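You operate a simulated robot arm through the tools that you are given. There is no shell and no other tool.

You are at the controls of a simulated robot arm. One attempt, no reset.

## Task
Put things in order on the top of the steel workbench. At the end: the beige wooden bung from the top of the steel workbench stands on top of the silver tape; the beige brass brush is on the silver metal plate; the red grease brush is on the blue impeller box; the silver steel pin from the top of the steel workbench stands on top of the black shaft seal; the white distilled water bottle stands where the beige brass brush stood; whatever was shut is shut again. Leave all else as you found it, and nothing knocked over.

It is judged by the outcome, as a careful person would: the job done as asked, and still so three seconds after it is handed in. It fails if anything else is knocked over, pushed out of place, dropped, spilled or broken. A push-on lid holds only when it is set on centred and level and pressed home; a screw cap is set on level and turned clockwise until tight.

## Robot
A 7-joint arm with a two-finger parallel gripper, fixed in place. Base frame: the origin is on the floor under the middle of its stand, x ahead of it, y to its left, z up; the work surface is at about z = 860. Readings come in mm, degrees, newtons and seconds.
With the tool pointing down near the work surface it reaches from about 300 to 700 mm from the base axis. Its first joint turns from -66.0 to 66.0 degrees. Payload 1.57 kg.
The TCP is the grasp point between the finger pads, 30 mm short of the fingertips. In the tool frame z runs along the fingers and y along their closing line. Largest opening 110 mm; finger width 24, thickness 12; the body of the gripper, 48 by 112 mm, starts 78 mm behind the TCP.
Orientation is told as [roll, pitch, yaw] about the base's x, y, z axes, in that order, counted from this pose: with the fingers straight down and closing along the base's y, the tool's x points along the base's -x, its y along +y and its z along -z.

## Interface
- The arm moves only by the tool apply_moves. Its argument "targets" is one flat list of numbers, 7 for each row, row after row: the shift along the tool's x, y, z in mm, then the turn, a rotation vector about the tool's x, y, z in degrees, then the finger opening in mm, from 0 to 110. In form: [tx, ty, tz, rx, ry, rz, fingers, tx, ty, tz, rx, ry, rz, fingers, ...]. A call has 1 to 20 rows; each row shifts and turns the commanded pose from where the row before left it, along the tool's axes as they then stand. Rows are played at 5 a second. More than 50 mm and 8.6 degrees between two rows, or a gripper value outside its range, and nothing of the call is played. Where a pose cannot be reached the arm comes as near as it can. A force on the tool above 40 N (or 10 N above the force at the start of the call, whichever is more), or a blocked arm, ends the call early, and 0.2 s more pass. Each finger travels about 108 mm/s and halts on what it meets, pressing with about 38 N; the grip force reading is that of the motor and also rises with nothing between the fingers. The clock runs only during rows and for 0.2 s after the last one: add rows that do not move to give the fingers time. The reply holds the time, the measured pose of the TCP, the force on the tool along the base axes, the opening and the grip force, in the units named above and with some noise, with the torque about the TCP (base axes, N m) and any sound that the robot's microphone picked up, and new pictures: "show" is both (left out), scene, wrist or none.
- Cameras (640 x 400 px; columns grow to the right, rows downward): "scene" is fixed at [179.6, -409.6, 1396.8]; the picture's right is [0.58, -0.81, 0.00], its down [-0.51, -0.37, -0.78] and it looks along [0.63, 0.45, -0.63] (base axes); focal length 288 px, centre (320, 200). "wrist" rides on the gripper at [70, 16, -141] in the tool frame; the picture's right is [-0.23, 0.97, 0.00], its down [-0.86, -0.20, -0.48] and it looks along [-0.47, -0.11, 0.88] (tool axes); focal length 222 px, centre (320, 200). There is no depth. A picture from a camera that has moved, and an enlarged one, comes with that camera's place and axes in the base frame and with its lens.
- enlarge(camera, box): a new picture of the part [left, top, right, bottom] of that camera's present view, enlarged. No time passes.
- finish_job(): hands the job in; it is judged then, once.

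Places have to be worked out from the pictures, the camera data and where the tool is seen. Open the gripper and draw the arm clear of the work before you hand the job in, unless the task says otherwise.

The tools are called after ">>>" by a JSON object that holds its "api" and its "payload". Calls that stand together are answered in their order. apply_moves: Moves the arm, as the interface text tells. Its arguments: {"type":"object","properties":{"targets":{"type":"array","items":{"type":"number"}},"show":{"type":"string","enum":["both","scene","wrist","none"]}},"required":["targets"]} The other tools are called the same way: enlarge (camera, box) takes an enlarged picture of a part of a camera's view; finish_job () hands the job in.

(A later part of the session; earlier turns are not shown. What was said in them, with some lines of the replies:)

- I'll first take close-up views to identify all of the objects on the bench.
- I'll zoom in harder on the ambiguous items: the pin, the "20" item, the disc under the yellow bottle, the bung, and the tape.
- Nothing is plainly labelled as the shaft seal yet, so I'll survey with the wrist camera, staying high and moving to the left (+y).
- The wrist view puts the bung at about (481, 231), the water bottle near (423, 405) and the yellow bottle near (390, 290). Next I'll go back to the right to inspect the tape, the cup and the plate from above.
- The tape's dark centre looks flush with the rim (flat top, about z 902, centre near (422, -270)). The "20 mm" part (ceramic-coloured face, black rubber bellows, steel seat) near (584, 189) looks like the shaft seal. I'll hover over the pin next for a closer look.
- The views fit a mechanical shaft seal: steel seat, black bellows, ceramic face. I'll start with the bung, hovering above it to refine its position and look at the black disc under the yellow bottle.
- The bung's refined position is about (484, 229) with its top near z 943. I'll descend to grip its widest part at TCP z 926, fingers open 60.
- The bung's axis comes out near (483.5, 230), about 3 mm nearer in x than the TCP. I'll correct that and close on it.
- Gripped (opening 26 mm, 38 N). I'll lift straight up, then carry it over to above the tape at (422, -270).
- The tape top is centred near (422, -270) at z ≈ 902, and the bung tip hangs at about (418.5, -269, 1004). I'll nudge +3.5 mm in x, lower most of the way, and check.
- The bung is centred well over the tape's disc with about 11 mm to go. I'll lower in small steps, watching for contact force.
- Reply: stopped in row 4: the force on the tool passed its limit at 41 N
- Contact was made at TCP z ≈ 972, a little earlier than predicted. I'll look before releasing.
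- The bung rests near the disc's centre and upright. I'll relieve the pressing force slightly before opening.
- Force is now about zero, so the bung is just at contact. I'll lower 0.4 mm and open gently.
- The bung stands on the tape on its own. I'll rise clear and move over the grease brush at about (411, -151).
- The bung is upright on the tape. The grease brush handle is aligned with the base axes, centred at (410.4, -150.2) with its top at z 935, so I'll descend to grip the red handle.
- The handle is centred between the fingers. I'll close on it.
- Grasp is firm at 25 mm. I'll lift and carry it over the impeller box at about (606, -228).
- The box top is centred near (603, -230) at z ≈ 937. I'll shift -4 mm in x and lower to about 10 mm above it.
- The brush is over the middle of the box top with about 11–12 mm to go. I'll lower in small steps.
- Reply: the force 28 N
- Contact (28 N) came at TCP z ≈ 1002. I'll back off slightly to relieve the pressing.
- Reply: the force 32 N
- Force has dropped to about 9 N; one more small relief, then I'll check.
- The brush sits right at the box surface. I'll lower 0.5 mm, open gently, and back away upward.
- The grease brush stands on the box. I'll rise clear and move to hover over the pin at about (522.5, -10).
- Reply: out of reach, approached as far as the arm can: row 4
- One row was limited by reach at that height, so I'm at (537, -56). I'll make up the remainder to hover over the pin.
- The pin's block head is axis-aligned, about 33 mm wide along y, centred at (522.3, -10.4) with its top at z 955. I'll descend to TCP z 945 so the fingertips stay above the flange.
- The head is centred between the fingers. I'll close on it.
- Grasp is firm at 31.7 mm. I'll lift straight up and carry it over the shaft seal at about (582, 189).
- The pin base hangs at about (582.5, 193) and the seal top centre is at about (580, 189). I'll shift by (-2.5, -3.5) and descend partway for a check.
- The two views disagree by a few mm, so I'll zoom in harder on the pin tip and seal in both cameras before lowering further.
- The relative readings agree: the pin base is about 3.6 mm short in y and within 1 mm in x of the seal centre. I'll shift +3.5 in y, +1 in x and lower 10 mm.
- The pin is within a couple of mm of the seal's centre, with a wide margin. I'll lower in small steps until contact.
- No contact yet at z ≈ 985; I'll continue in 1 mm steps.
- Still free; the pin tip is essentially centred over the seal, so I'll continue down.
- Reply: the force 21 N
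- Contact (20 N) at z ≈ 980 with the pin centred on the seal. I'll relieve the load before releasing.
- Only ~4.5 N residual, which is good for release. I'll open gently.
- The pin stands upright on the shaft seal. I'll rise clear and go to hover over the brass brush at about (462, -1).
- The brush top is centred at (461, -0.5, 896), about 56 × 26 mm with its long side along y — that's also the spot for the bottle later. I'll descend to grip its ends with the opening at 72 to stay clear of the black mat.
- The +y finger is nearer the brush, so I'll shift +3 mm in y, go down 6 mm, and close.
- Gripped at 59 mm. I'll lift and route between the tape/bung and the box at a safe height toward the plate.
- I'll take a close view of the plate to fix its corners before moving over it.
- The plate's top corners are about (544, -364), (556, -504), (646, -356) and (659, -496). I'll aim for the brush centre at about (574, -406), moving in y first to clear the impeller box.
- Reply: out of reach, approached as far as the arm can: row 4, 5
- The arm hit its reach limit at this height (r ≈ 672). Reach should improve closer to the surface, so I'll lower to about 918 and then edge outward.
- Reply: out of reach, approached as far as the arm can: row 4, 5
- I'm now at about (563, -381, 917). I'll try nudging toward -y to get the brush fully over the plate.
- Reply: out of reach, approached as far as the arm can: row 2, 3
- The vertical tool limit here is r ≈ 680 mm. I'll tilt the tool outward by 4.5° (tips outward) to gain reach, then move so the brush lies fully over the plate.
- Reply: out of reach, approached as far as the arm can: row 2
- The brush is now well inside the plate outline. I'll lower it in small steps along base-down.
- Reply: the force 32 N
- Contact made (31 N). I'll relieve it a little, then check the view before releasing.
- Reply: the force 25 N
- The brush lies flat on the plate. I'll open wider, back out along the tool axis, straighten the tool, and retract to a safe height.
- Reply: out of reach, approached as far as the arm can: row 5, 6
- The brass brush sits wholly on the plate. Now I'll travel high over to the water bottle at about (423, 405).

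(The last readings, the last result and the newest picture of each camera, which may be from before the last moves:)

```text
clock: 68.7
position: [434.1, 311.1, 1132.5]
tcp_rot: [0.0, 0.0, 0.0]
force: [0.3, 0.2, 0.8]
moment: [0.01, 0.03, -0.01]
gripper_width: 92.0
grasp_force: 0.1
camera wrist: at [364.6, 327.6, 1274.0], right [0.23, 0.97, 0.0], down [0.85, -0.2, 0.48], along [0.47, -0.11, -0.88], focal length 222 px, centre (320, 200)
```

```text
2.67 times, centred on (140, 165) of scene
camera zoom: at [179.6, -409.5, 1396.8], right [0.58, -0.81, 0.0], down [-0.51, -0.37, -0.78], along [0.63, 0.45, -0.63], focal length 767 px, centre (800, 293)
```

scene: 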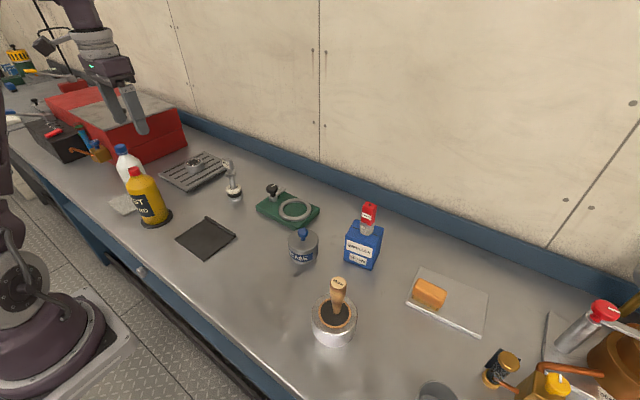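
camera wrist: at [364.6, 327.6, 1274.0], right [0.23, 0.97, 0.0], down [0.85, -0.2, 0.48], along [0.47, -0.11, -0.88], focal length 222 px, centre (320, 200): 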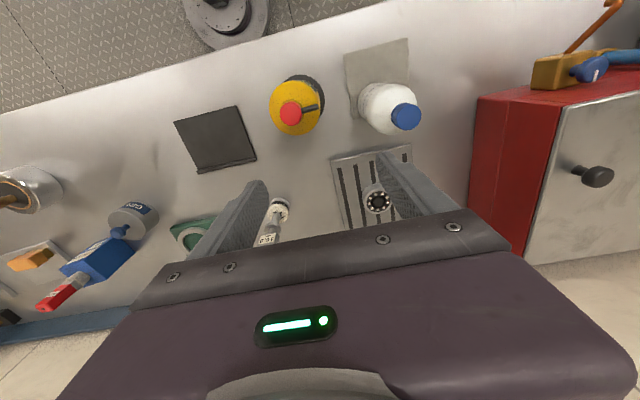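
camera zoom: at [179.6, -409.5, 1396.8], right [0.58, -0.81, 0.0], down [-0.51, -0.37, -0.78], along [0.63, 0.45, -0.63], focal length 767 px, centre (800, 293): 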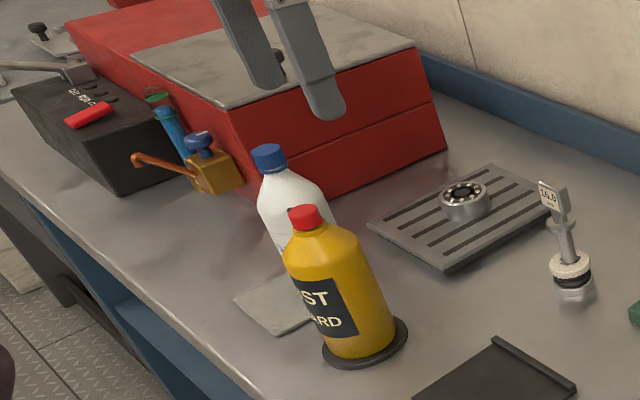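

The cap top computes to (420, 406, 1030). I'll hover directly above it and check alignment before descending.

>>> {"api": "apply_moves", "payload": {"targets": [7, 47.5, 0, 0, 0, 0, 98, 7, 47.5, 0, 0, 0, 0, 98, 0, 0, 0, 0, 0, 0, 98]}}

>>> {"api": "enlarge", "payload": {"camera": "wrist", "box": [230, 60, 430, 230]}}

>>> {"api": "enlarge", "payload": {"camera": "scene", "box": [60, 60, 200, 220]}}

```text
clock: 69.5
position: [419.6, 408.0, 1131.4]
tcp_rot: [0.0, 0.0, 0.1]
force: [0.1, 0.4, 0.8]
moment: [-0.04, 0.01, 0.02]
gripper_width: 97.8
grasp_force: 0.1
camera wrist: at [350.3, 423.2, 1273.4], right [0.23, 0.97, 0.0], down [0.86, -0.2, 0.48], along [0.47, -0.11, -0.88], focal length 222 px, centre (320, 200)
```

scene: 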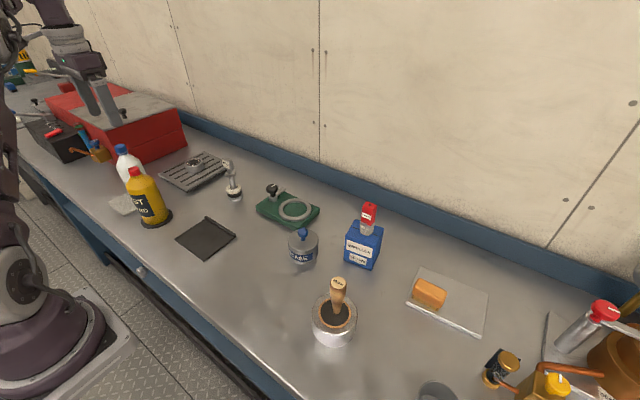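
wrist: 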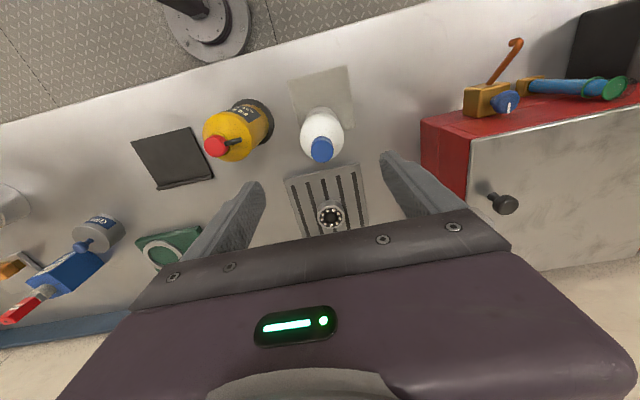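

```text
2.35 times, centred on (330, 145) of wrist
camera zoom: at [350.3, 423.2, 1273.4], right [0.23, 0.97, 0.0], down [0.86, -0.2, 0.48], along [0.47, -0.11, -0.88], focal length 523 px, centre (296, 329)
```

zoom: 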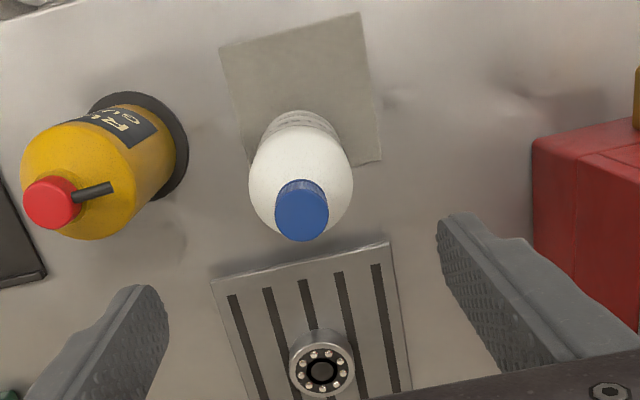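

```text
2.50 times, centred on (130, 140) of scene
camera zoom: at [179.6, -409.5, 1396.8], right [0.58, -0.81, 0.0], down [-0.51, -0.37, -0.78], along [0.63, 0.45, -0.63], focal length 719 px, centre (795, 350)
```

zoom: 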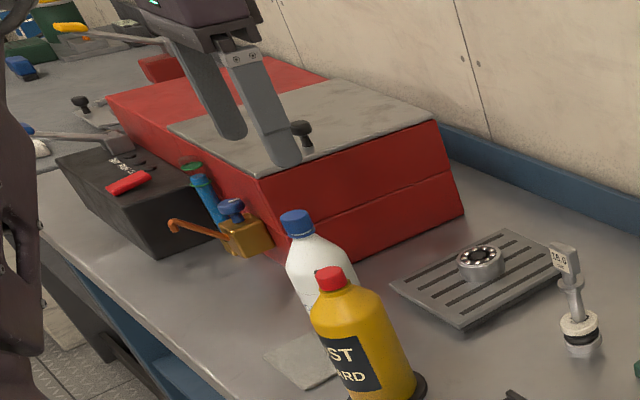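

The bottle's axis is near (423, 409.5), about 63 mm in diameter. I'll adjust by (+3, +1.5) and descend partway with the fingers straddling it.

>>> {"api": "apply_moves", "payload": {"targets": [-3, 1.5, 30, 0, 0, 0, 98, 0, 0, 40, 0, 0, 0, 98, 0, 0, 40, 0, 0, 0, 98, 0, 0, 10, 0, 0, 0, 98, 0, 0, 0, 0, 0, 0, 98]}}

>>> {"api": "enlarge", "payload": {"camera": "wrist", "box": [200, 90, 440, 250]}}

>>> {"api": "enlarge", "payload": {"camera": "scene", "box": [80, 100, 200, 220]}}

```text
clock: 70.7
position: [423.0, 409.8, 1013.9]
tcp_rot: [0.0, 0.0, 0.0]
force: [-0.2, 0.1, 0.0]
moment: [-0.01, -0.01, -0.01]
gripper_width: 98.2
grasp_force: 0.1
camera wrist: at [353.8, 425.0, 1155.3], right [0.23, 0.97, 0.0], down [0.85, -0.2, 0.48], along [0.47, -0.11, -0.88], focal length 222 px, centre (320, 200)
```

scene: 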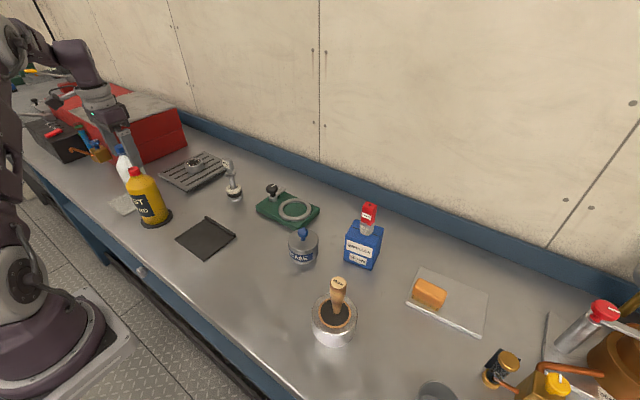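
wrist: 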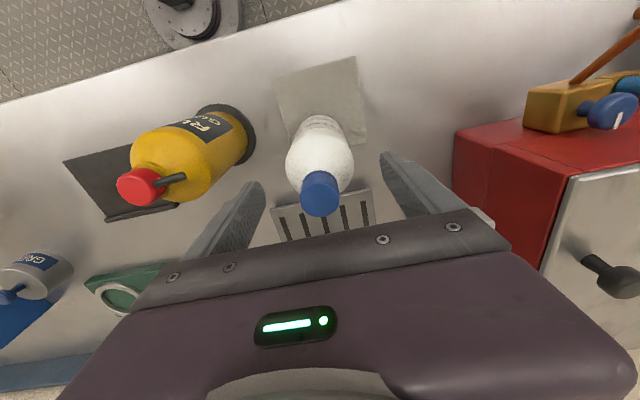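

```text
2.50 times, centred on (320, 170) of wrist
camera zoom: at [353.8, 425.0, 1155.3], right [0.23, 0.97, 0.0], down [0.85, -0.2, 0.48], along [0.47, -0.11, -0.88], focal length 555 px, centre (320, 275)
```

zoom: 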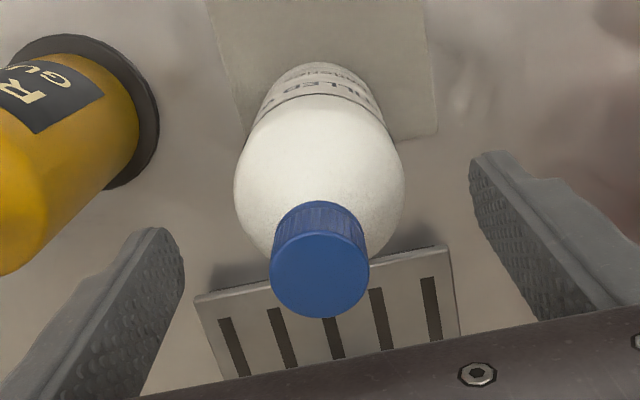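

```text
3.33 times, centred on (140, 160) of scene
camera zoom: at [179.6, -409.6, 1396.8], right [0.58, -0.81, 0.0], down [-0.51, -0.37, -0.78], along [0.63, 0.45, -0.63], focal length 959 px, centre (920, 333)
```

zoom: 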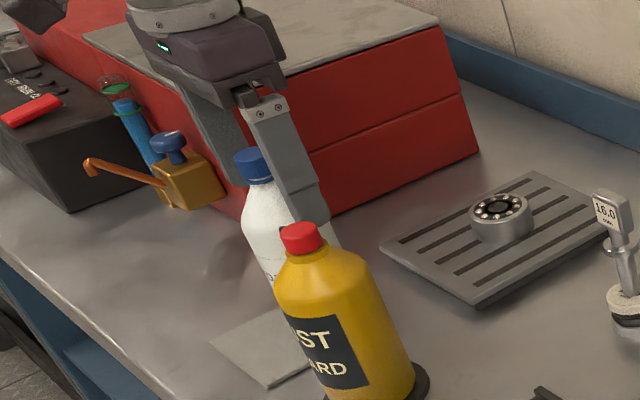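

The cap is centred under the gripper. I'll go down to TCP z ≈ 964 so the gripper palm stays ~10 mm above the cap.

>>> {"api": "apply_moves", "payload": {"targets": [0, 0, 25, 0, 0, 0, 98, 0, 0, 25, 0, 0, 0, 98, 0, 0, 0, 0, 0, 0, 98], "show": "wrist"}}

>>> {"api": "enlarge", "payload": {"camera": "wrist", "box": [200, 90, 440, 250]}}

>>> {"api": "enlarge", "payload": {"camera": "scene", "box": [80, 100, 200, 220]}}

```text
clock: 71.5
position: [423.9, 408.7, 962.6]
tcp_rot: [0.0, 0.0, 0.0]
force: [0.2, -0.2, 0.2]
moment: [0.02, -0.01, 0.02]
gripper_width: 97.9
grasp_force: 0.1
camera wrist: at [353.9, 424.0, 1105.4], right [0.23, 0.97, 0.0], down [0.85, -0.2, 0.48], along [0.47, -0.11, -0.88], focal length 222 px, centre (320, 200)
```

wrist: 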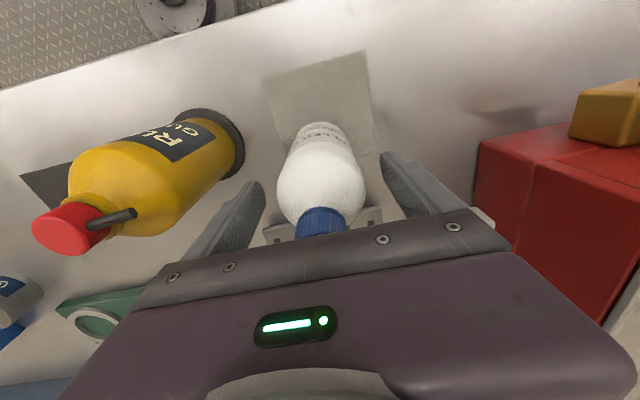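

```text
2.50 times, centred on (320, 170) of wrist
camera zoom: at [353.9, 424.0, 1105.4], right [0.23, 0.97, 0.0], down [0.85, -0.2, 0.48], along [0.47, -0.11, -0.88], focal length 555 px, centre (320, 275)
```

zoom: 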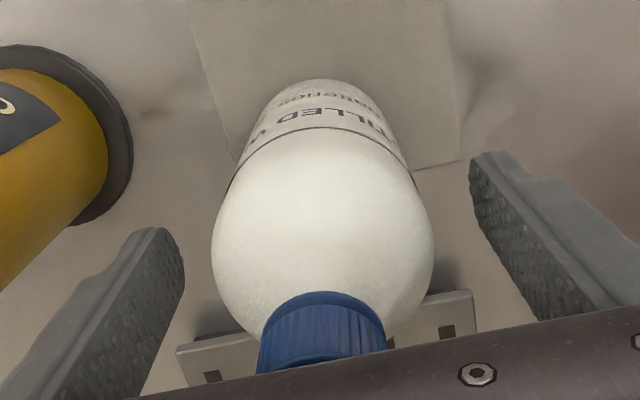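

```text
3.33 times, centred on (140, 160) of scene
camera zoom: at [179.6, -409.6, 1396.8], right [0.58, -0.81, 0.0], down [-0.51, -0.37, -0.78], along [0.63, 0.45, -0.63], focal length 959 px, centre (920, 333)
```

zoom: 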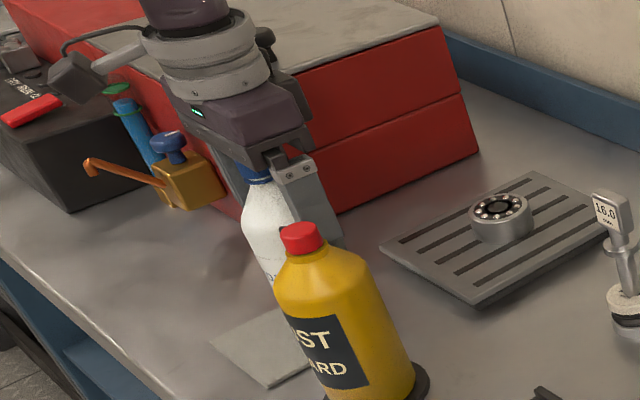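

The bottle body is centred between the fingers (~63 mm). I'll close on it.

>>> {"api": "apply_moves", "payload": {"targets": [0, 0, 0, 0, 0, 0, 84, 0, 0, 0, 0, 0, 0, 72, 0, 0, 0, 0, 0, 0, 60, 0, 0, 0, 0, 0, 0, 50, 0, 0, 0, 0, 0, 0, 45, 0, 0, 0, 0, 0, 0, 45], "show": "wrist"}}

>>> {"api": "enlarge", "payload": {"camera": "wrist", "box": [200, 90, 440, 250]}}

```text
clock: 72.8
position: [422.8, 409.5, 963.6]
tcp_rot: [0.0, 0.0, 0.0]
force: [-0.7, 1.6, 2.4]
moment: [0.0, -0.01, -0.01]
gripper_width: 59.5
grasp_force: 38.0
camera wrist: at [353.8, 424.1, 1105.8], right [0.23, 0.97, 0.0], down [0.85, -0.2, 0.48], along [0.47, -0.11, -0.88], focal length 222 px, centre (320, 200)
```

wrist: 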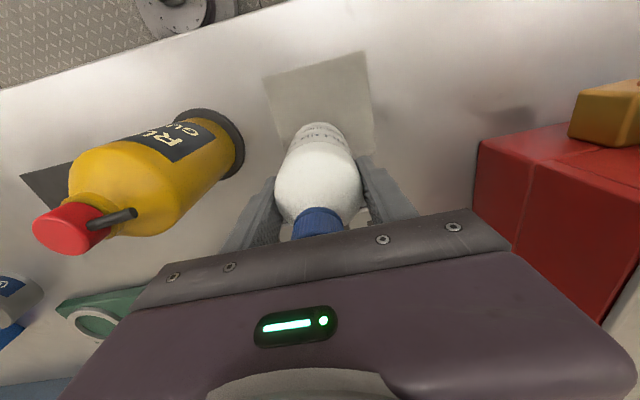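

```text
2.50 times, centred on (320, 170) of wrist
camera zoom: at [353.8, 424.1, 1105.8], right [0.23, 0.97, 0.0], down [0.85, -0.2, 0.48], along [0.47, -0.11, -0.88], focal length 555 px, centre (320, 275)
```

zoom: 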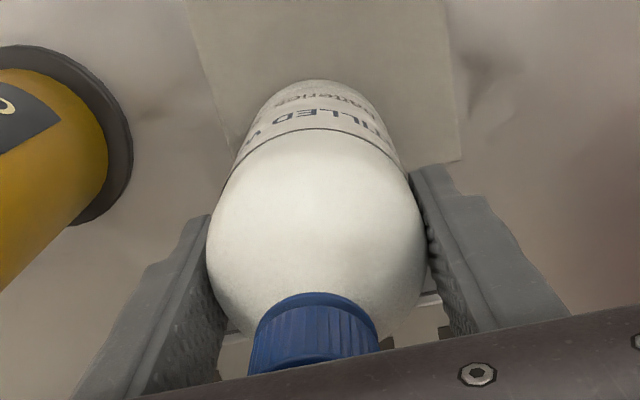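

Gripped at 59.5 mm. I'll lift the bottle straight up, checking the load and hold.

>>> {"api": "apply_moves", "payload": {"targets": [0, 0, -8, 0, 0, 0, 45, 0, 0, -20, 0, 0, 0, 45, 0, 0, -40, 0, 0, 0, 45, 0, 0, -40, 0, 0, 0, 45, 0, 0, -14, 0, 0, 0, 45, 0, 0, 0, 0, 0, 0, 45]}}

>>> {"api": "enlarge", "payload": {"camera": "scene", "box": [60, 80, 200, 220]}}

```text
clock: 74.2
position: [423.2, 409.1, 1086.3]
tcp_rot: [0.1, 0.1, 0.0]
force: [0.1, -0.1, -3.1]
moment: [-0.02, 0.0, -0.03]
gripper_width: 59.2
grasp_force: 38.5
camera wrist: at [353.9, 424.8, 1228.5], right [0.23, 0.97, 0.0], down [0.86, -0.2, 0.48], along [0.47, -0.11, -0.88], focal length 222 px, centre (320, 200)
```

scene: 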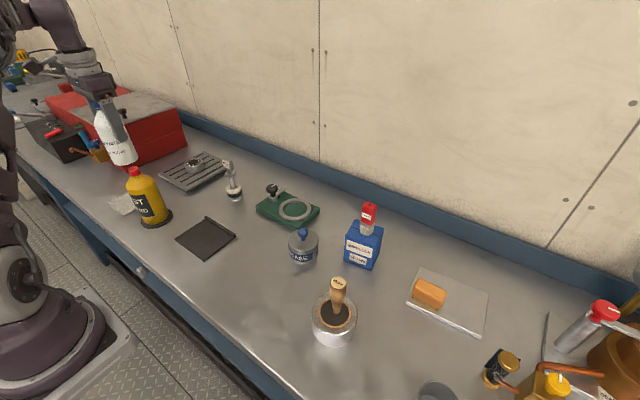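
wrist: 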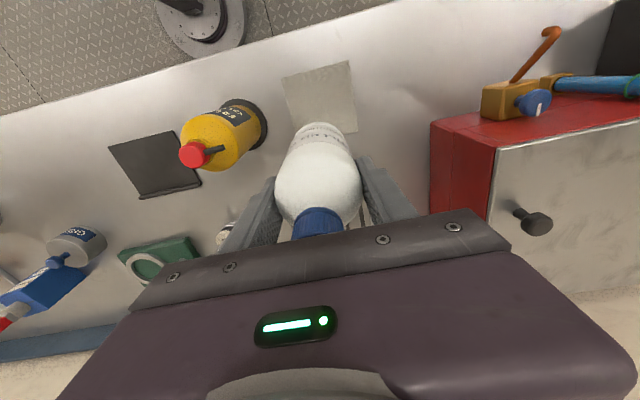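

```text
2.86 times, centred on (130, 150) of scene
camera zoom: at [179.6, -409.5, 1396.8], right [0.58, -0.81, 0.0], down [-0.51, -0.37, -0.78], along [0.63, 0.45, -0.63], focal length 822 px, centre (863, 343)
```

zoom: 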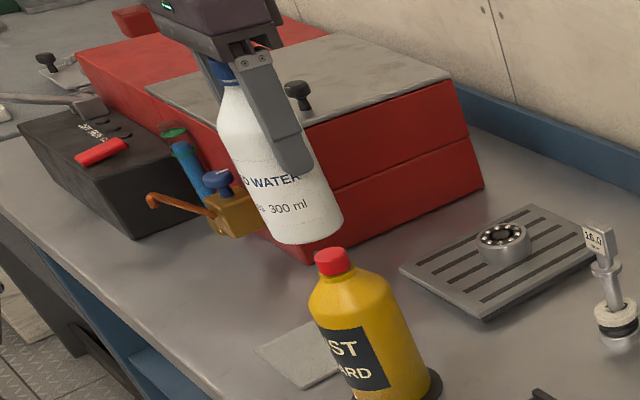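

The bottle is held securely (≈3 N) and the grey sheet stayed put. I'll swing out in +x past the yellow bottle, then travel along -y to above the vacated brush spot.

>>> {"api": "apply_moves", "payload": {"targets": [-24, 0, 0, 0, 0, 0, 45, -24, 0, 0, 0, 0, 0, 45, 0, -40, 0, 0, 0, 0, 45, 0, -40, 0, 0, 0, 0, 45, 0, -40, 0, 0, 0, 0, 45, 0, -40, 0, 0, 0, 0, 45, 0, -40, 0, 0, 0, 0, 45, 0, -40, 0, 0, 0, 0, 45, 0, -40, 0, 0, 0, 0, 45, 2, -40, 0, 0, 0, 0, 45, 4, -44, 0, 0, 0, 0, 45, 4, -45, 0, 0, 0, 0, 45, 0, 0, 0, 0, 0, 0, 45]}}

>>> {"api": "enlarge", "payload": {"camera": "scene", "box": [190, 120, 310, 270]}}

>>> {"api": "enlarge", "payload": {"camera": "wrist", "box": [200, 60, 460, 250]}}

```text
clock: 77.0
position: [458.2, -1.6, 1083.7]
tcp_rot: [0.0, 0.0, 0.0]
force: [0.3, 0.0, -3.2]
moment: [0.01, 0.0, -0.01]
gripper_width: 59.3
grasp_force: 38.2
camera wrist: at [389.4, 13.6, 1224.7], right [0.23, 0.97, 0.0], down [0.86, -0.2, 0.48], along [0.47, -0.11, -0.88], focal length 222 px, centre (320, 200)
```

scene: 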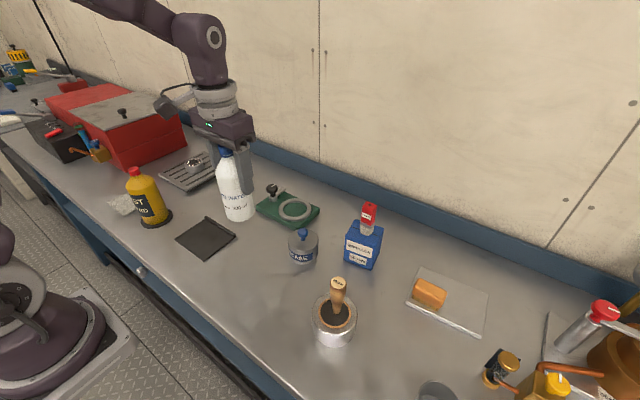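
wrist: 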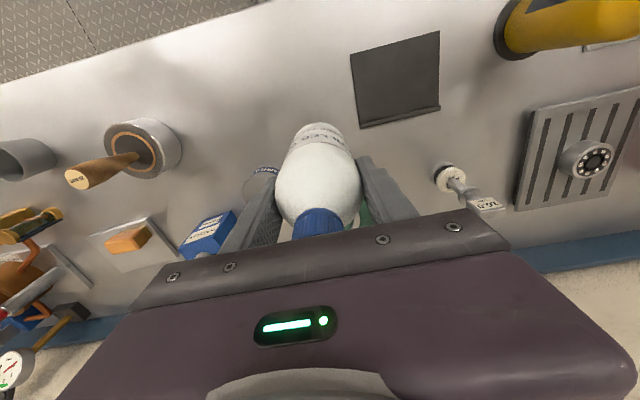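

```text
2.67 times, centred on (250, 195) of scene
camera zoom: at [179.6, -409.6, 1396.8], right [0.58, -0.81, 0.0], down [-0.51, -0.37, -0.78], along [0.63, 0.45, -0.63], focal length 767 px, centre (507, 213)
```

zoom: 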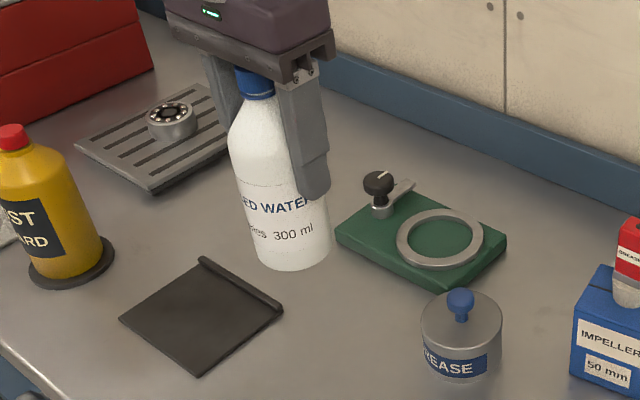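

```text
2.11 times, centred on (330, 155) of wrist
camera zoom: at [389.4, 13.6, 1224.7], right [0.23, 0.97, 0.0], down [0.86, -0.2, 0.48], along [0.47, -0.11, -0.88], focal length 468 px, centre (299, 295)
```

zoom: 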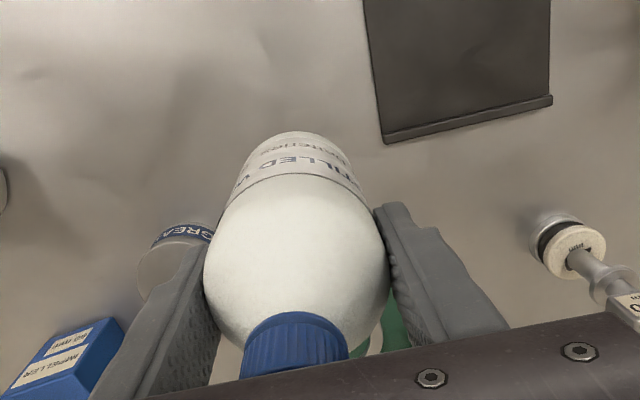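

The bottle hangs upright over the vacated spot. I'll correct by (+2.5, +1) and lower to about 7 mm above the bench.

>>> {"api": "apply_moves", "payload": {"targets": [-2.5, 1, 30, 0, 0, 0, 45, 0, 0, 35, 0, 0, 0, 45, 0, 0, 30, 0, 0, 0, 45, 0, 0, 17, 0, 0, 0, 45, 0, 0, 0, 0, 0, 0, 45]}}

>>> {"api": "enlarge", "payload": {"camera": "scene", "box": [190, 140, 310, 280]}}

```text
clock: 78.2
position: [462.4, 0.3, 970.7]
tcp_rot: [0.0, 0.0, 0.0]
force: [0.1, 0.0, -2.9]
moment: [-0.03, -0.02, 0.0]
gripper_width: 59.5
grasp_force: 38.2
camera wrist: at [392.6, 15.6, 1112.3], right [0.23, 0.97, 0.0], down [0.86, -0.2, 0.48], along [0.47, -0.11, -0.88], focal length 222 px, centre (320, 200)
```

scene: 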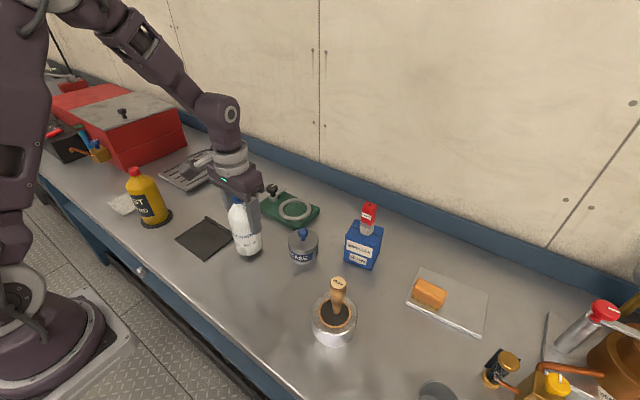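
wrist: 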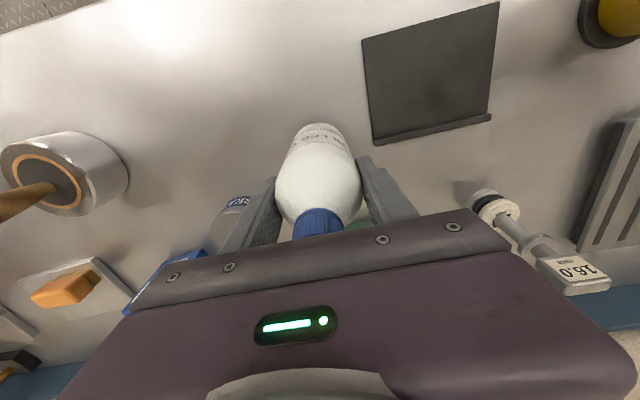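

```text
2.86 times, centred on (250, 210) of scene
camera zoom: at [179.7, -409.6, 1396.8], right [0.58, -0.81, 0.0], down [-0.51, -0.37, -0.78], along [0.63, 0.45, -0.63], focal length 822 px, centre (520, 171)
```

zoom: 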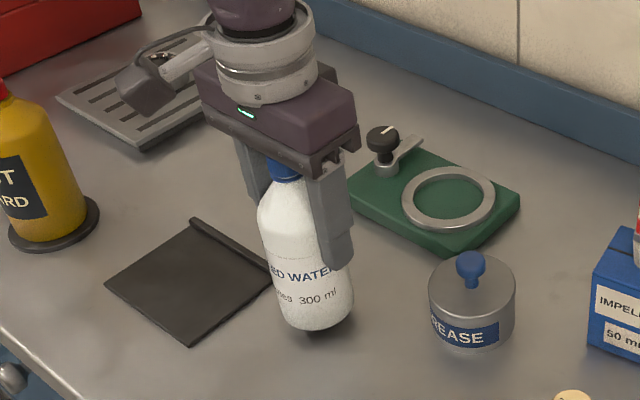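

About 7 mm to go; I'll lower in small steps to contact.

>>> {"api": "apply_moves", "payload": {"targets": [0, 0, 3, 0, 0, 0, 45, 0, 0, 1.5, 0, 0, 0, 45, 0, 0, 1, 0, 0, 0, 45, 0, 0, 0, 0, 0, 0, 45], "show": "none"}}

```text
clock: 79.2
position: [463.4, 0.4, 966.5]
tcp_rot: [0.0, 0.0, 0.0]
force: [0.6, 0.2, -3.8]
moment: [0.02, -0.02, 0.01]
gripper_width: 59.4
grasp_force: 38.2
```

>>> {"api": "apply_moves", "payload": {"targets": [0, 0, 1, 0, 0, 0, 45, 0, 0, 1, 0, 0, 0, 45, 0, 0, 0, 0, 0, 0, 45], "show": "none"}}

```text
clock: 80.0
position: [463.5, 0.3, 965.5]
tcp_rot: [0.0, 0.0, -0.1]
force: [-0.6, -0.5, -2.9]
moment: [-0.01, 0.0, 0.0]
gripper_width: 59.3
grasp_force: 38.3
```

Still carrying the full weight, so no contact yet; continuing.

>>> {"api": "apply_moves", "payload": {"targets": [0, 0, 1, 0, 0, 0, 45, 0, 0, 0.7, 0, 0, 0, 45, 0, 0, 0, 0, 0, 0, 45], "show": "none"}}

```text
clock: 80.8
position: [462.2, -0.2, 962.1]
tcp_rot: [0.0, 0.0, 0.1]
force: [0.4, 0.6, -3.5]
moment: [0.01, 0.0, 0.01]
gripper_width: 59.4
grasp_force: 38.4
```

>>> {"api": "apply_moves", "payload": {"targets": [0, 0, 0.7, 0, 0, 0, 45, 0, 0, 0.5, 0, 0, 0, 45, 0, 0, 0, 0, 0, 0, 45], "show": "none"}}

```text
clock: 81.7
position: [463.4, 1.0, 961.9]
tcp_rot: [0.0, 0.0, 0.0]
force: [0.9, -0.3, -3.0]
moment: [0.0, -0.05, 0.01]
gripper_width: 59.5
grasp_force: 38.1
```

>>> {"api": "apply_moves", "payload": {"targets": [0, 0, 0.7, 0, 0, 0, 45, 0, 0, 0.5, 0, 0, 0, 45, 0, 0, 0, 0, 0, 0, 45], "show": "none"}}

>>> {"api": "enlarge", "payload": {"camera": "scene", "box": [210, 180, 290, 280]}}

```text
clock: 82.5
position: [462.4, 2.1, 960.5]
tcp_rot: [-0.1, -0.1, 0.0]
force: [0.2, -0.7, -3.3]
moment: [-0.01, 0.0, -0.02]
gripper_width: 59.4
grasp_force: 38.1
```

```text
4.00 times, centred on (250, 230) of scene
camera zoom: at [179.7, -409.6, 1396.8], right [0.58, -0.81, 0.0], down [-0.51, -0.37, -0.78], along [0.63, 0.45, -0.63], focal length 1151 px, centre (600, 80)
```

zoom: 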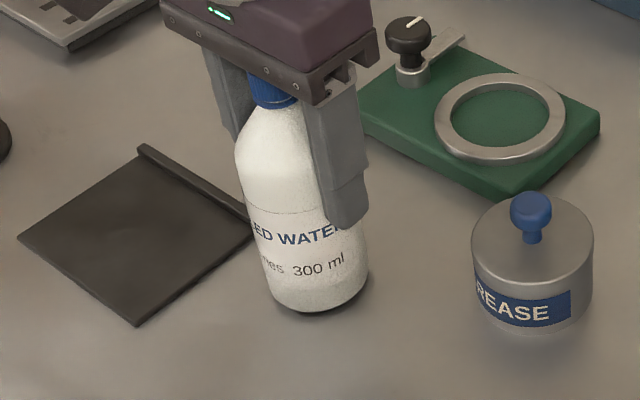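

The bottle bottom still shows a shadow gap — the grey sheet it stood on evidently has some thickness. I'll continue lowering in small steps.

>>> {"api": "apply_moves", "payload": {"targets": [0, 0, 0.8, 0, 0, 0, 45, 0, 0, 0.8, 0, 0, 0, 45, 0, 0, 0, 0, 0, 0, 45], "show": "none"}}

```text
clock: 83.2
position: [463.7, 0.3, 958.6]
tcp_rot: [0.0, 0.1, 0.0]
force: [0.5, -0.1, -2.9]
moment: [0.02, -0.03, 0.02]
gripper_width: 59.1
grasp_force: 38.1
```

>>> {"api": "apply_moves", "payload": {"targets": [0, 0, 0.8, 0, 0, 0, 45, 0, 0, 0.8, 0, 0, 0, 45, 0, 0, 0, 0, 0, 0, 45], "show": "none"}}

```text
clock: 84.0
position: [462.1, 0.9, 959.6]
tcp_rot: [0.0, -0.1, 0.0]
force: [-3.0, -5.4, 26.5]
moment: [-0.49, 0.44, -0.16]
gripper_width: 59.5
grasp_force: 37.9
```

Contact reached (26 N at z ≈ 959). I'll relieve before release.

>>> {"api": "apply_moves", "payload": {"targets": [0, 0, -0.8, 0, 0, 0, 45, 0, 0, 0, 0, 0, 0, 45], "show": "none"}}

```text
clock: 84.7
position: [462.3, 0.2, 959.7]
tcp_rot: [0.1, -0.1, 0.0]
force: [0.4, -4.7, 8.3]
moment: [-0.48, -0.34, -0.11]
gripper_width: 59.1
grasp_force: 38.0
```

>>> {"api": "apply_moves", "payload": {"targets": [0, 0, -0.3, 0, 0, 0, 45, 0, 0, 0, 0, 0, 0, 45], "show": "none"}}

>>> {"api": "enlarge", "payload": {"camera": "scene", "box": [210, 180, 290, 280]}}

```text
clock: 85.2
position: [462.4, 1.0, 958.2]
tcp_rot: [0.0, 0.1, -0.1]
force: [-0.6, -0.2, -3.3]
moment: [-0.04, 0.04, -0.01]
gripper_width: 59.2
grasp_force: 38.1
```

```text
4.00 times, centred on (250, 230) of scene
camera zoom: at [179.7, -409.6, 1396.8], right [0.58, -0.81, 0.0], down [-0.51, -0.37, -0.78], along [0.63, 0.45, -0.63], focal length 1151 px, centre (600, 80)
```

zoom: 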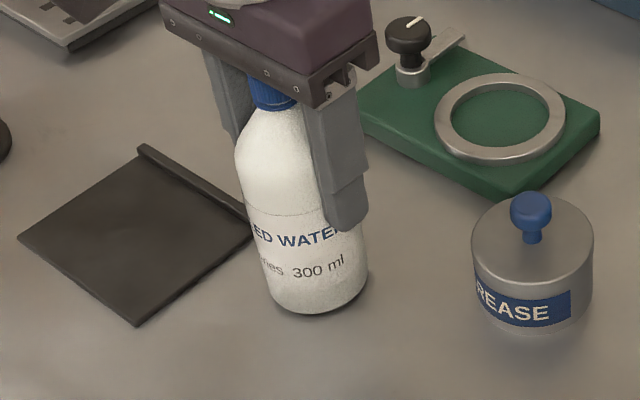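

It now hangs a fraction of a mm above the bench. I'll lower 0.5 mm and open gently.

>>> {"api": "apply_moves", "payload": {"targets": [0, 0, 0.5, 0, 0, 0, 45, 0, 0, 0, 0, 0, 0, 57, 0, 0, 0, 0, 0, 0, 60, 0, 0, 0, 0, 0, 0, 63, 0, 0, 0, 0, 0, 0, 70, 0, 0, 0, 0, 0, 0, 80, 0, 0, 0, 0, 0, 0, 90, 0, 0, 0, 0, 0, 0, 96]}}

>>> {"api": "enlarge", "payload": {"camera": "scene", "box": [210, 180, 290, 280]}}

>>> {"api": "enlarge", "payload": {"camera": "wrist", "box": [200, 90, 440, 250]}}

```text
clock: 87.0
position: [463.0, 0.7, 957.8]
tcp_rot: [0.1, 0.1, -0.1]
force: [0.4, 0.8, -0.5]
moment: [-0.02, 0.01, 0.03]
gripper_width: 96.1
grasp_force: 0.1
camera wrist: at [393.5, 16.8, 1100.4], right [0.23, 0.97, 0.0], down [0.85, -0.2, 0.48], along [0.47, -0.11, -0.88], focal length 222 px, centre (320, 200)
```

scene: 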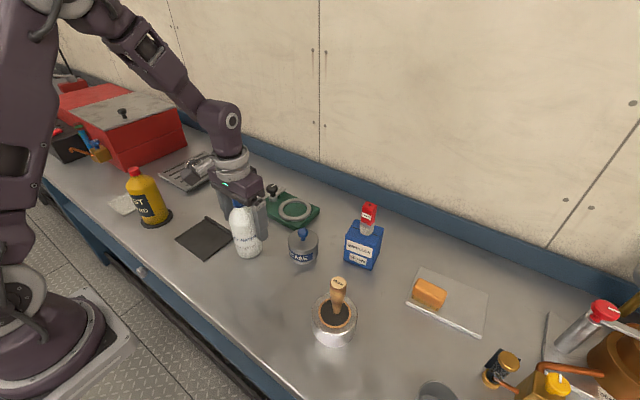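
wrist: 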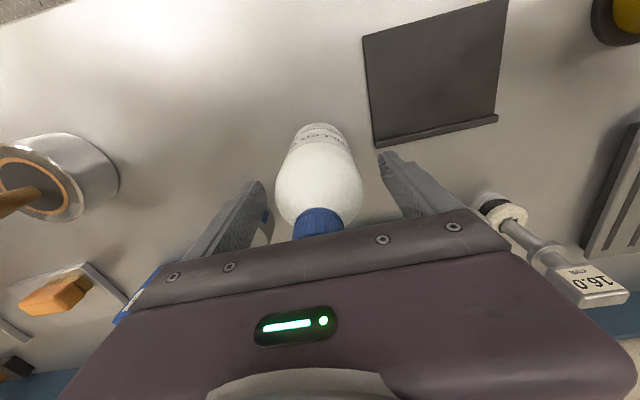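

```text
4.00 times, centred on (250, 230) of scene
camera zoom: at [179.6, -409.6, 1396.8], right [0.58, -0.81, 0.0], down [-0.51, -0.37, -0.78], along [0.63, 0.45, -0.63], focal length 1151 px, centre (600, 80)
```

zoom: 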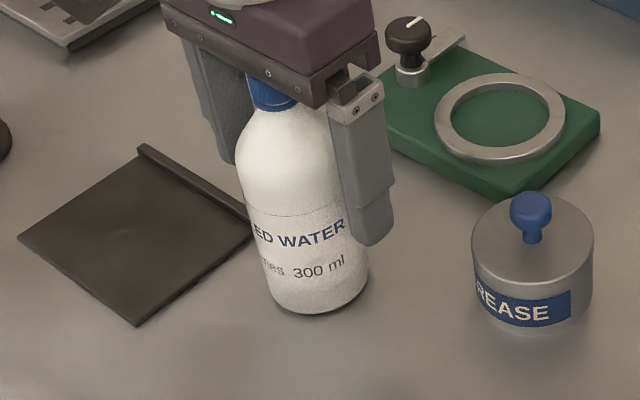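

```text
2.50 times, centred on (320, 170) of wrist
camera zoom: at [393.5, 16.8, 1100.4], right [0.23, 0.97, 0.0], down [0.85, -0.2, 0.48], along [0.47, -0.11, -0.88], focal length 555 px, centre (320, 275)
```

zoom: 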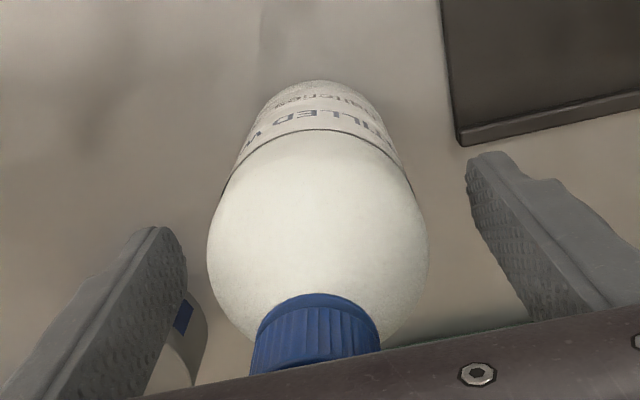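

The bottle stands on its own where the brush was. I'll rise straight up clear of it.

>>> {"api": "apply_moves", "payload": {"targets": [0, 0, -15, 0, 0, 0, 98, 0, 0, -40, 0, 0, 0, 98, 0, 0, -45, 0, 0, 0, 98, 0, 0, -45, 0, 0, 0, 98, 0, 0, -45, 0, 0, 0, 98, 0, 0, -45, 0, 0, 0, 98, 0, 0, 0, 0, 0, 0, 98]}}

>>> {"api": "enlarge", "payload": {"camera": "scene", "box": [90, 130, 300, 280]}}

>>> {"api": "enlarge", "payload": {"camera": "scene", "box": [280, 180, 500, 350]}}

>>> {"api": "enlarge", "payload": {"camera": "wrist", "box": [200, 60, 440, 230]}}

```text
clock: 88.7
position: [460.6, 1.0, 1195.3]
tcp_rot: [0.0, -0.1, 0.0]
force: [0.3, -0.2, 0.1]
moment: [0.0, -0.01, -0.01]
gripper_width: 97.9
grasp_force: 0.0
camera wrist: at [391.3, 16.2, 1336.6], right [0.23, 0.97, 0.0], down [0.85, -0.2, 0.48], along [0.47, -0.11, -0.88], focal length 222 px, centre (320, 200)
```

scene: 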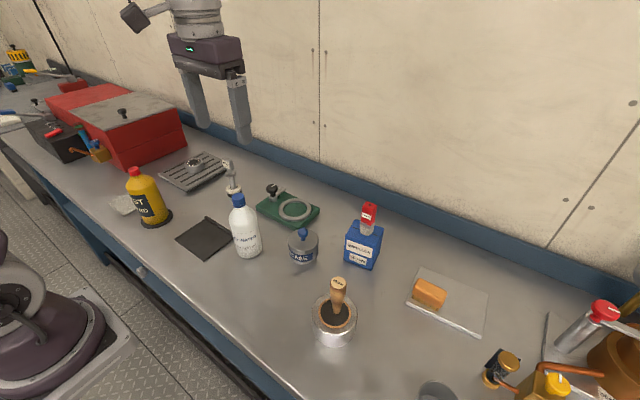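
wrist: 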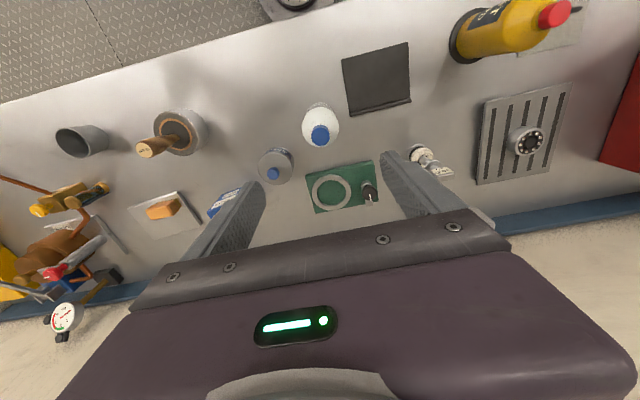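

```text
2.67 times, centred on (195, 205) of scene
camera zoom: at [179.6, -409.6, 1396.8], right [0.58, -0.81, 0.0], down [-0.51, -0.37, -0.78], along [0.63, 0.45, -0.63], focal length 767 px, centre (653, 187)
```

zoom: 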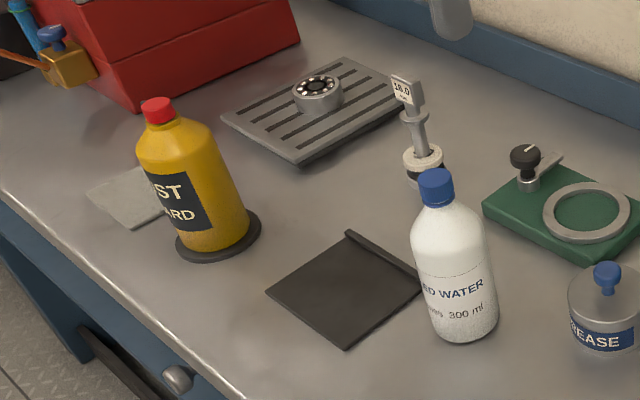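

```text
2.35 times, centred on (390, 265) of scene
camera zoom: at [179.6, -409.6, 1396.8], right [0.58, -0.81, 0.0], down [-0.51, -0.37, -0.78], along [0.63, 0.45, -0.63], focal length 677 px, centre (155, 47)
```

zoom: 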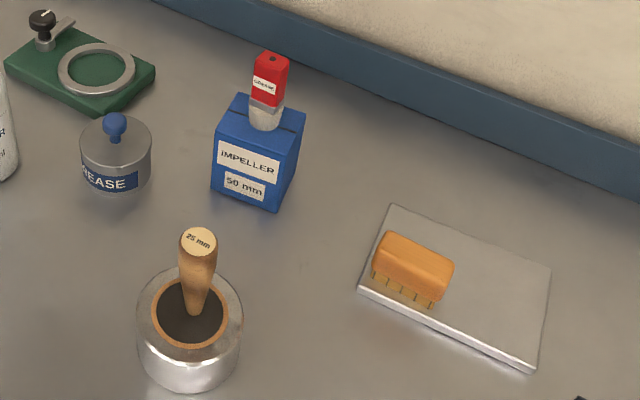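

```text
2.35 times, centred on (320, 145) of wrist
camera zoom: at [391.3, 16.2, 1336.6], right [0.23, 0.97, 0.0], down [0.85, -0.2, 0.48], along [0.47, -0.11, -0.88], focal length 523 px, centre (320, 329)
```

zoom: 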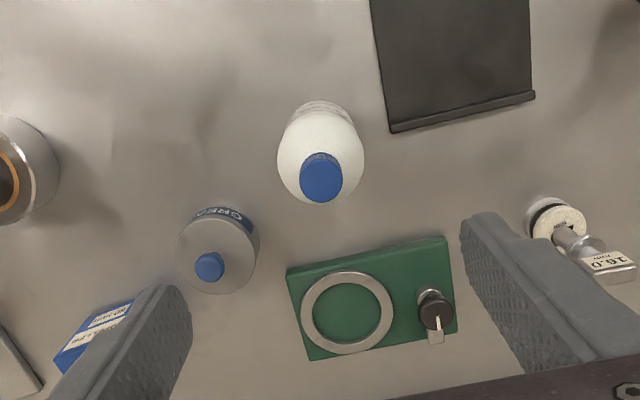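

All five placements look right. Before handing in, I noticed a label near the pump on the right reading "SEA…", so I'll check that area to be sure no other shaft seal exists.

>>> {"api": "enlarge", "payload": {"camera": "scene", "box": [520, 290, 640, 400]}}

>>> {"api": "apply_moves", "payload": {"targets": [0, -45, 0, 0, 0, 0, 98, 0, -45, 0, 0, 0, 0, 98, 0, -45, 0, 0, 0, 0, 98, 0, -45, 0, 0, 0, 0, 98, 0, -45, 0, 0, 0, 0, 98, 0, -45, 0, 0, 0, 0, 98, 5, -45, 0, 0, 0, 0, 98, 5, -45, 0, 0, 0, 0, 98, 5, -45, 0, 0, 0, 0, 98, 5, -25, 0, 0, 0, 0, 98, 0, 0, 0, 0, 0, 0, 98]}}

>>> {"api": "enlarge", "payload": {"camera": "wrist", "box": [60, 60, 320, 250]}}

```text
3.64 times, centred on (580, 345) of scene
camera zoom: at [179.6, -409.6, 1396.8], right [0.58, -0.81, 0.0], down [-0.51, -0.37, -0.78], along [0.63, 0.45, -0.63], focal length 1046 px, centre (-626, -327)
```

zoom: 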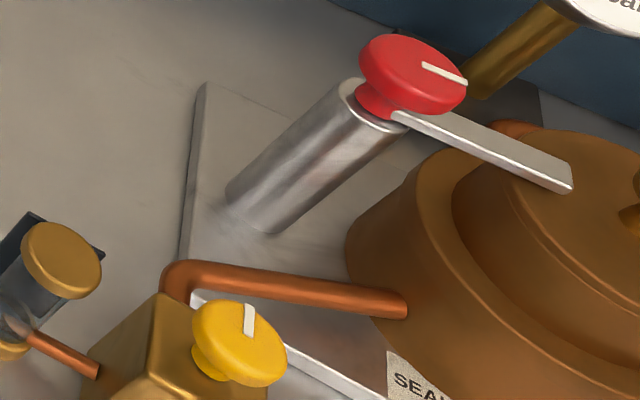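

```text
clock: 91.0
position: [440.8, -374.5, 1188.3]
tcp_rot: [0.0, -0.1, 0.0]
force: [-0.6, -1.0, -0.7]
moment: [-0.01, 0.03, -0.01]
gripper_width: 97.8
grasp_force: 0.0
out of reach, approached as far as the arm can: row 9, 10
camera wrist: at [373.0, -358.4, 1330.6], right [0.23, 0.97, 0.0], down [0.85, -0.2, 0.48], along [0.47, -0.11, -0.88], focal length 222 px, centre (320, 200)
```

scene: 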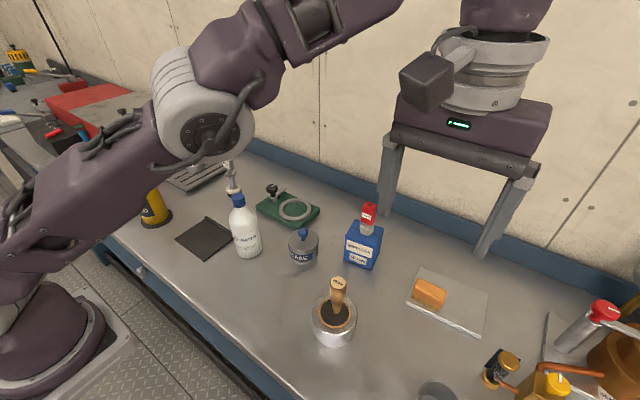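
wrist: 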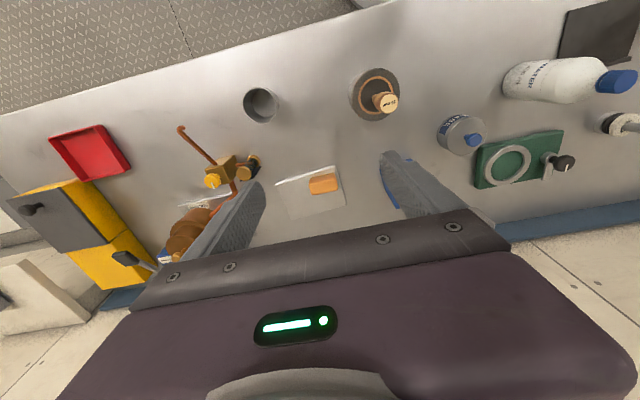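

```text
2.11 times, centred on (190, 155) of wrist
camera zoom: at [373.0, -358.4, 1330.6], right [0.23, 0.97, 0.0], down [0.85, -0.2, 0.48], along [0.47, -0.11, -0.88], focal length 468 px, centre (594, 295)
```

zoom: 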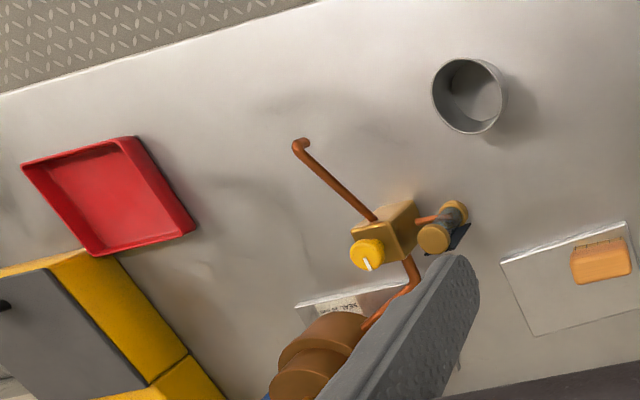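

>>> {"api": "enlarge", "payload": {"camera": "wrist", "box": [170, 180, 250, 240]}}

>>> {"api": "enlarge", "payload": {"camera": "wrist", "box": [225, 75, 295, 135]}}

>>> {"api": "enlarge", "payload": {"camera": "wrist", "box": [200, 140, 270, 200]}}

```text
6.67 times, centred on (210, 210) of wrist
camera zoom: at [373.0, -358.4, 1330.6], right [0.23, 0.97, 0.0], down [0.85, -0.2, 0.48], along [0.47, -0.11, -0.88], focal length 1481 px, centre (1053, 133)
```

zoom: 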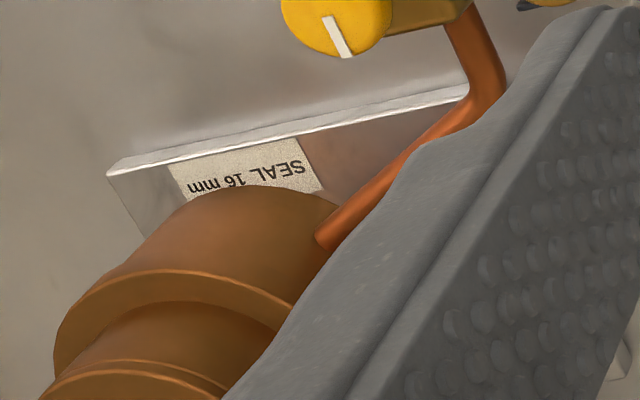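

```text
6.67 times, centred on (260, 105) of wrist
camera zoom: at [373.0, -358.4, 1330.6], right [0.23, 0.97, 0.0], down [0.85, -0.2, 0.48], along [0.47, -0.11, -0.88], focal length 1481 px, centre (720, 833)
```

zoom: 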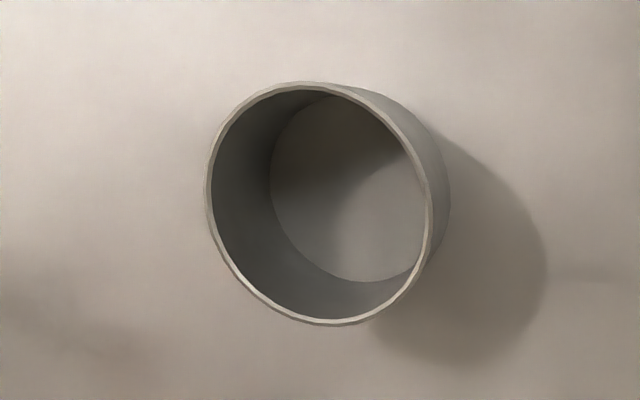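

```text
6.67 times, centred on (235, 170) of wrist
camera zoom: at [373.0, -358.4, 1330.6], right [0.23, 0.97, 0.0], down [0.85, -0.2, 0.48], along [0.47, -0.11, -0.88], focal length 1481 px, centre (887, 400)
```

zoom: 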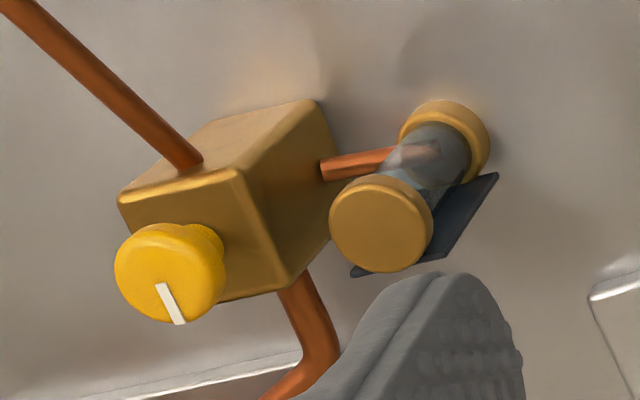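

The pump's label reads "SEAL 16 mm", so shaft seals here are parts marked by size. That supports the 20 mm part under the pin being the shaft seal, and I saw no other loose seal on the bench. The bung is on the tape, the brass brush on the plate, the grease brush on the impeller box, the pin on the seal, and the bottle on the brush's old spot. The gripper is open and well clear, so I'm handing in.

>>> {"api": "finish_job", "payload": {}}

```text
The job is handed in.
```

All five moves are done and the job is handed in; nothing was knocked over or spilled. In the last pictures everything was standing where it should be.

- **Wooden bung:** it stands upright near the middle of the silver tape.
- **Brass brush:** it lies flat and fully on the silver plate. It sits towards the near corner, because the arm couldn't reach the plate's centre.
- **Grease brush:** it stands on top of the blue impeller box.
- **Steel pin:** it stands on the part marked "20 mm", which I took to be the black shaft seal. That part isn't labelled as a seal. I chose it because it has black rubber between a steel base and a pale top, and the pump's own plate marks its seal by size ("SEAL 16 mm"). I saw no other loose seal on the bench.
- **Water bottle:** it stands within about 2 mm of where the brass brush stood. The grey sheet it came from stayed in place.

Nothing was opened, so there was nothing to shut again. The gripper is open and the arm is well above the bench.
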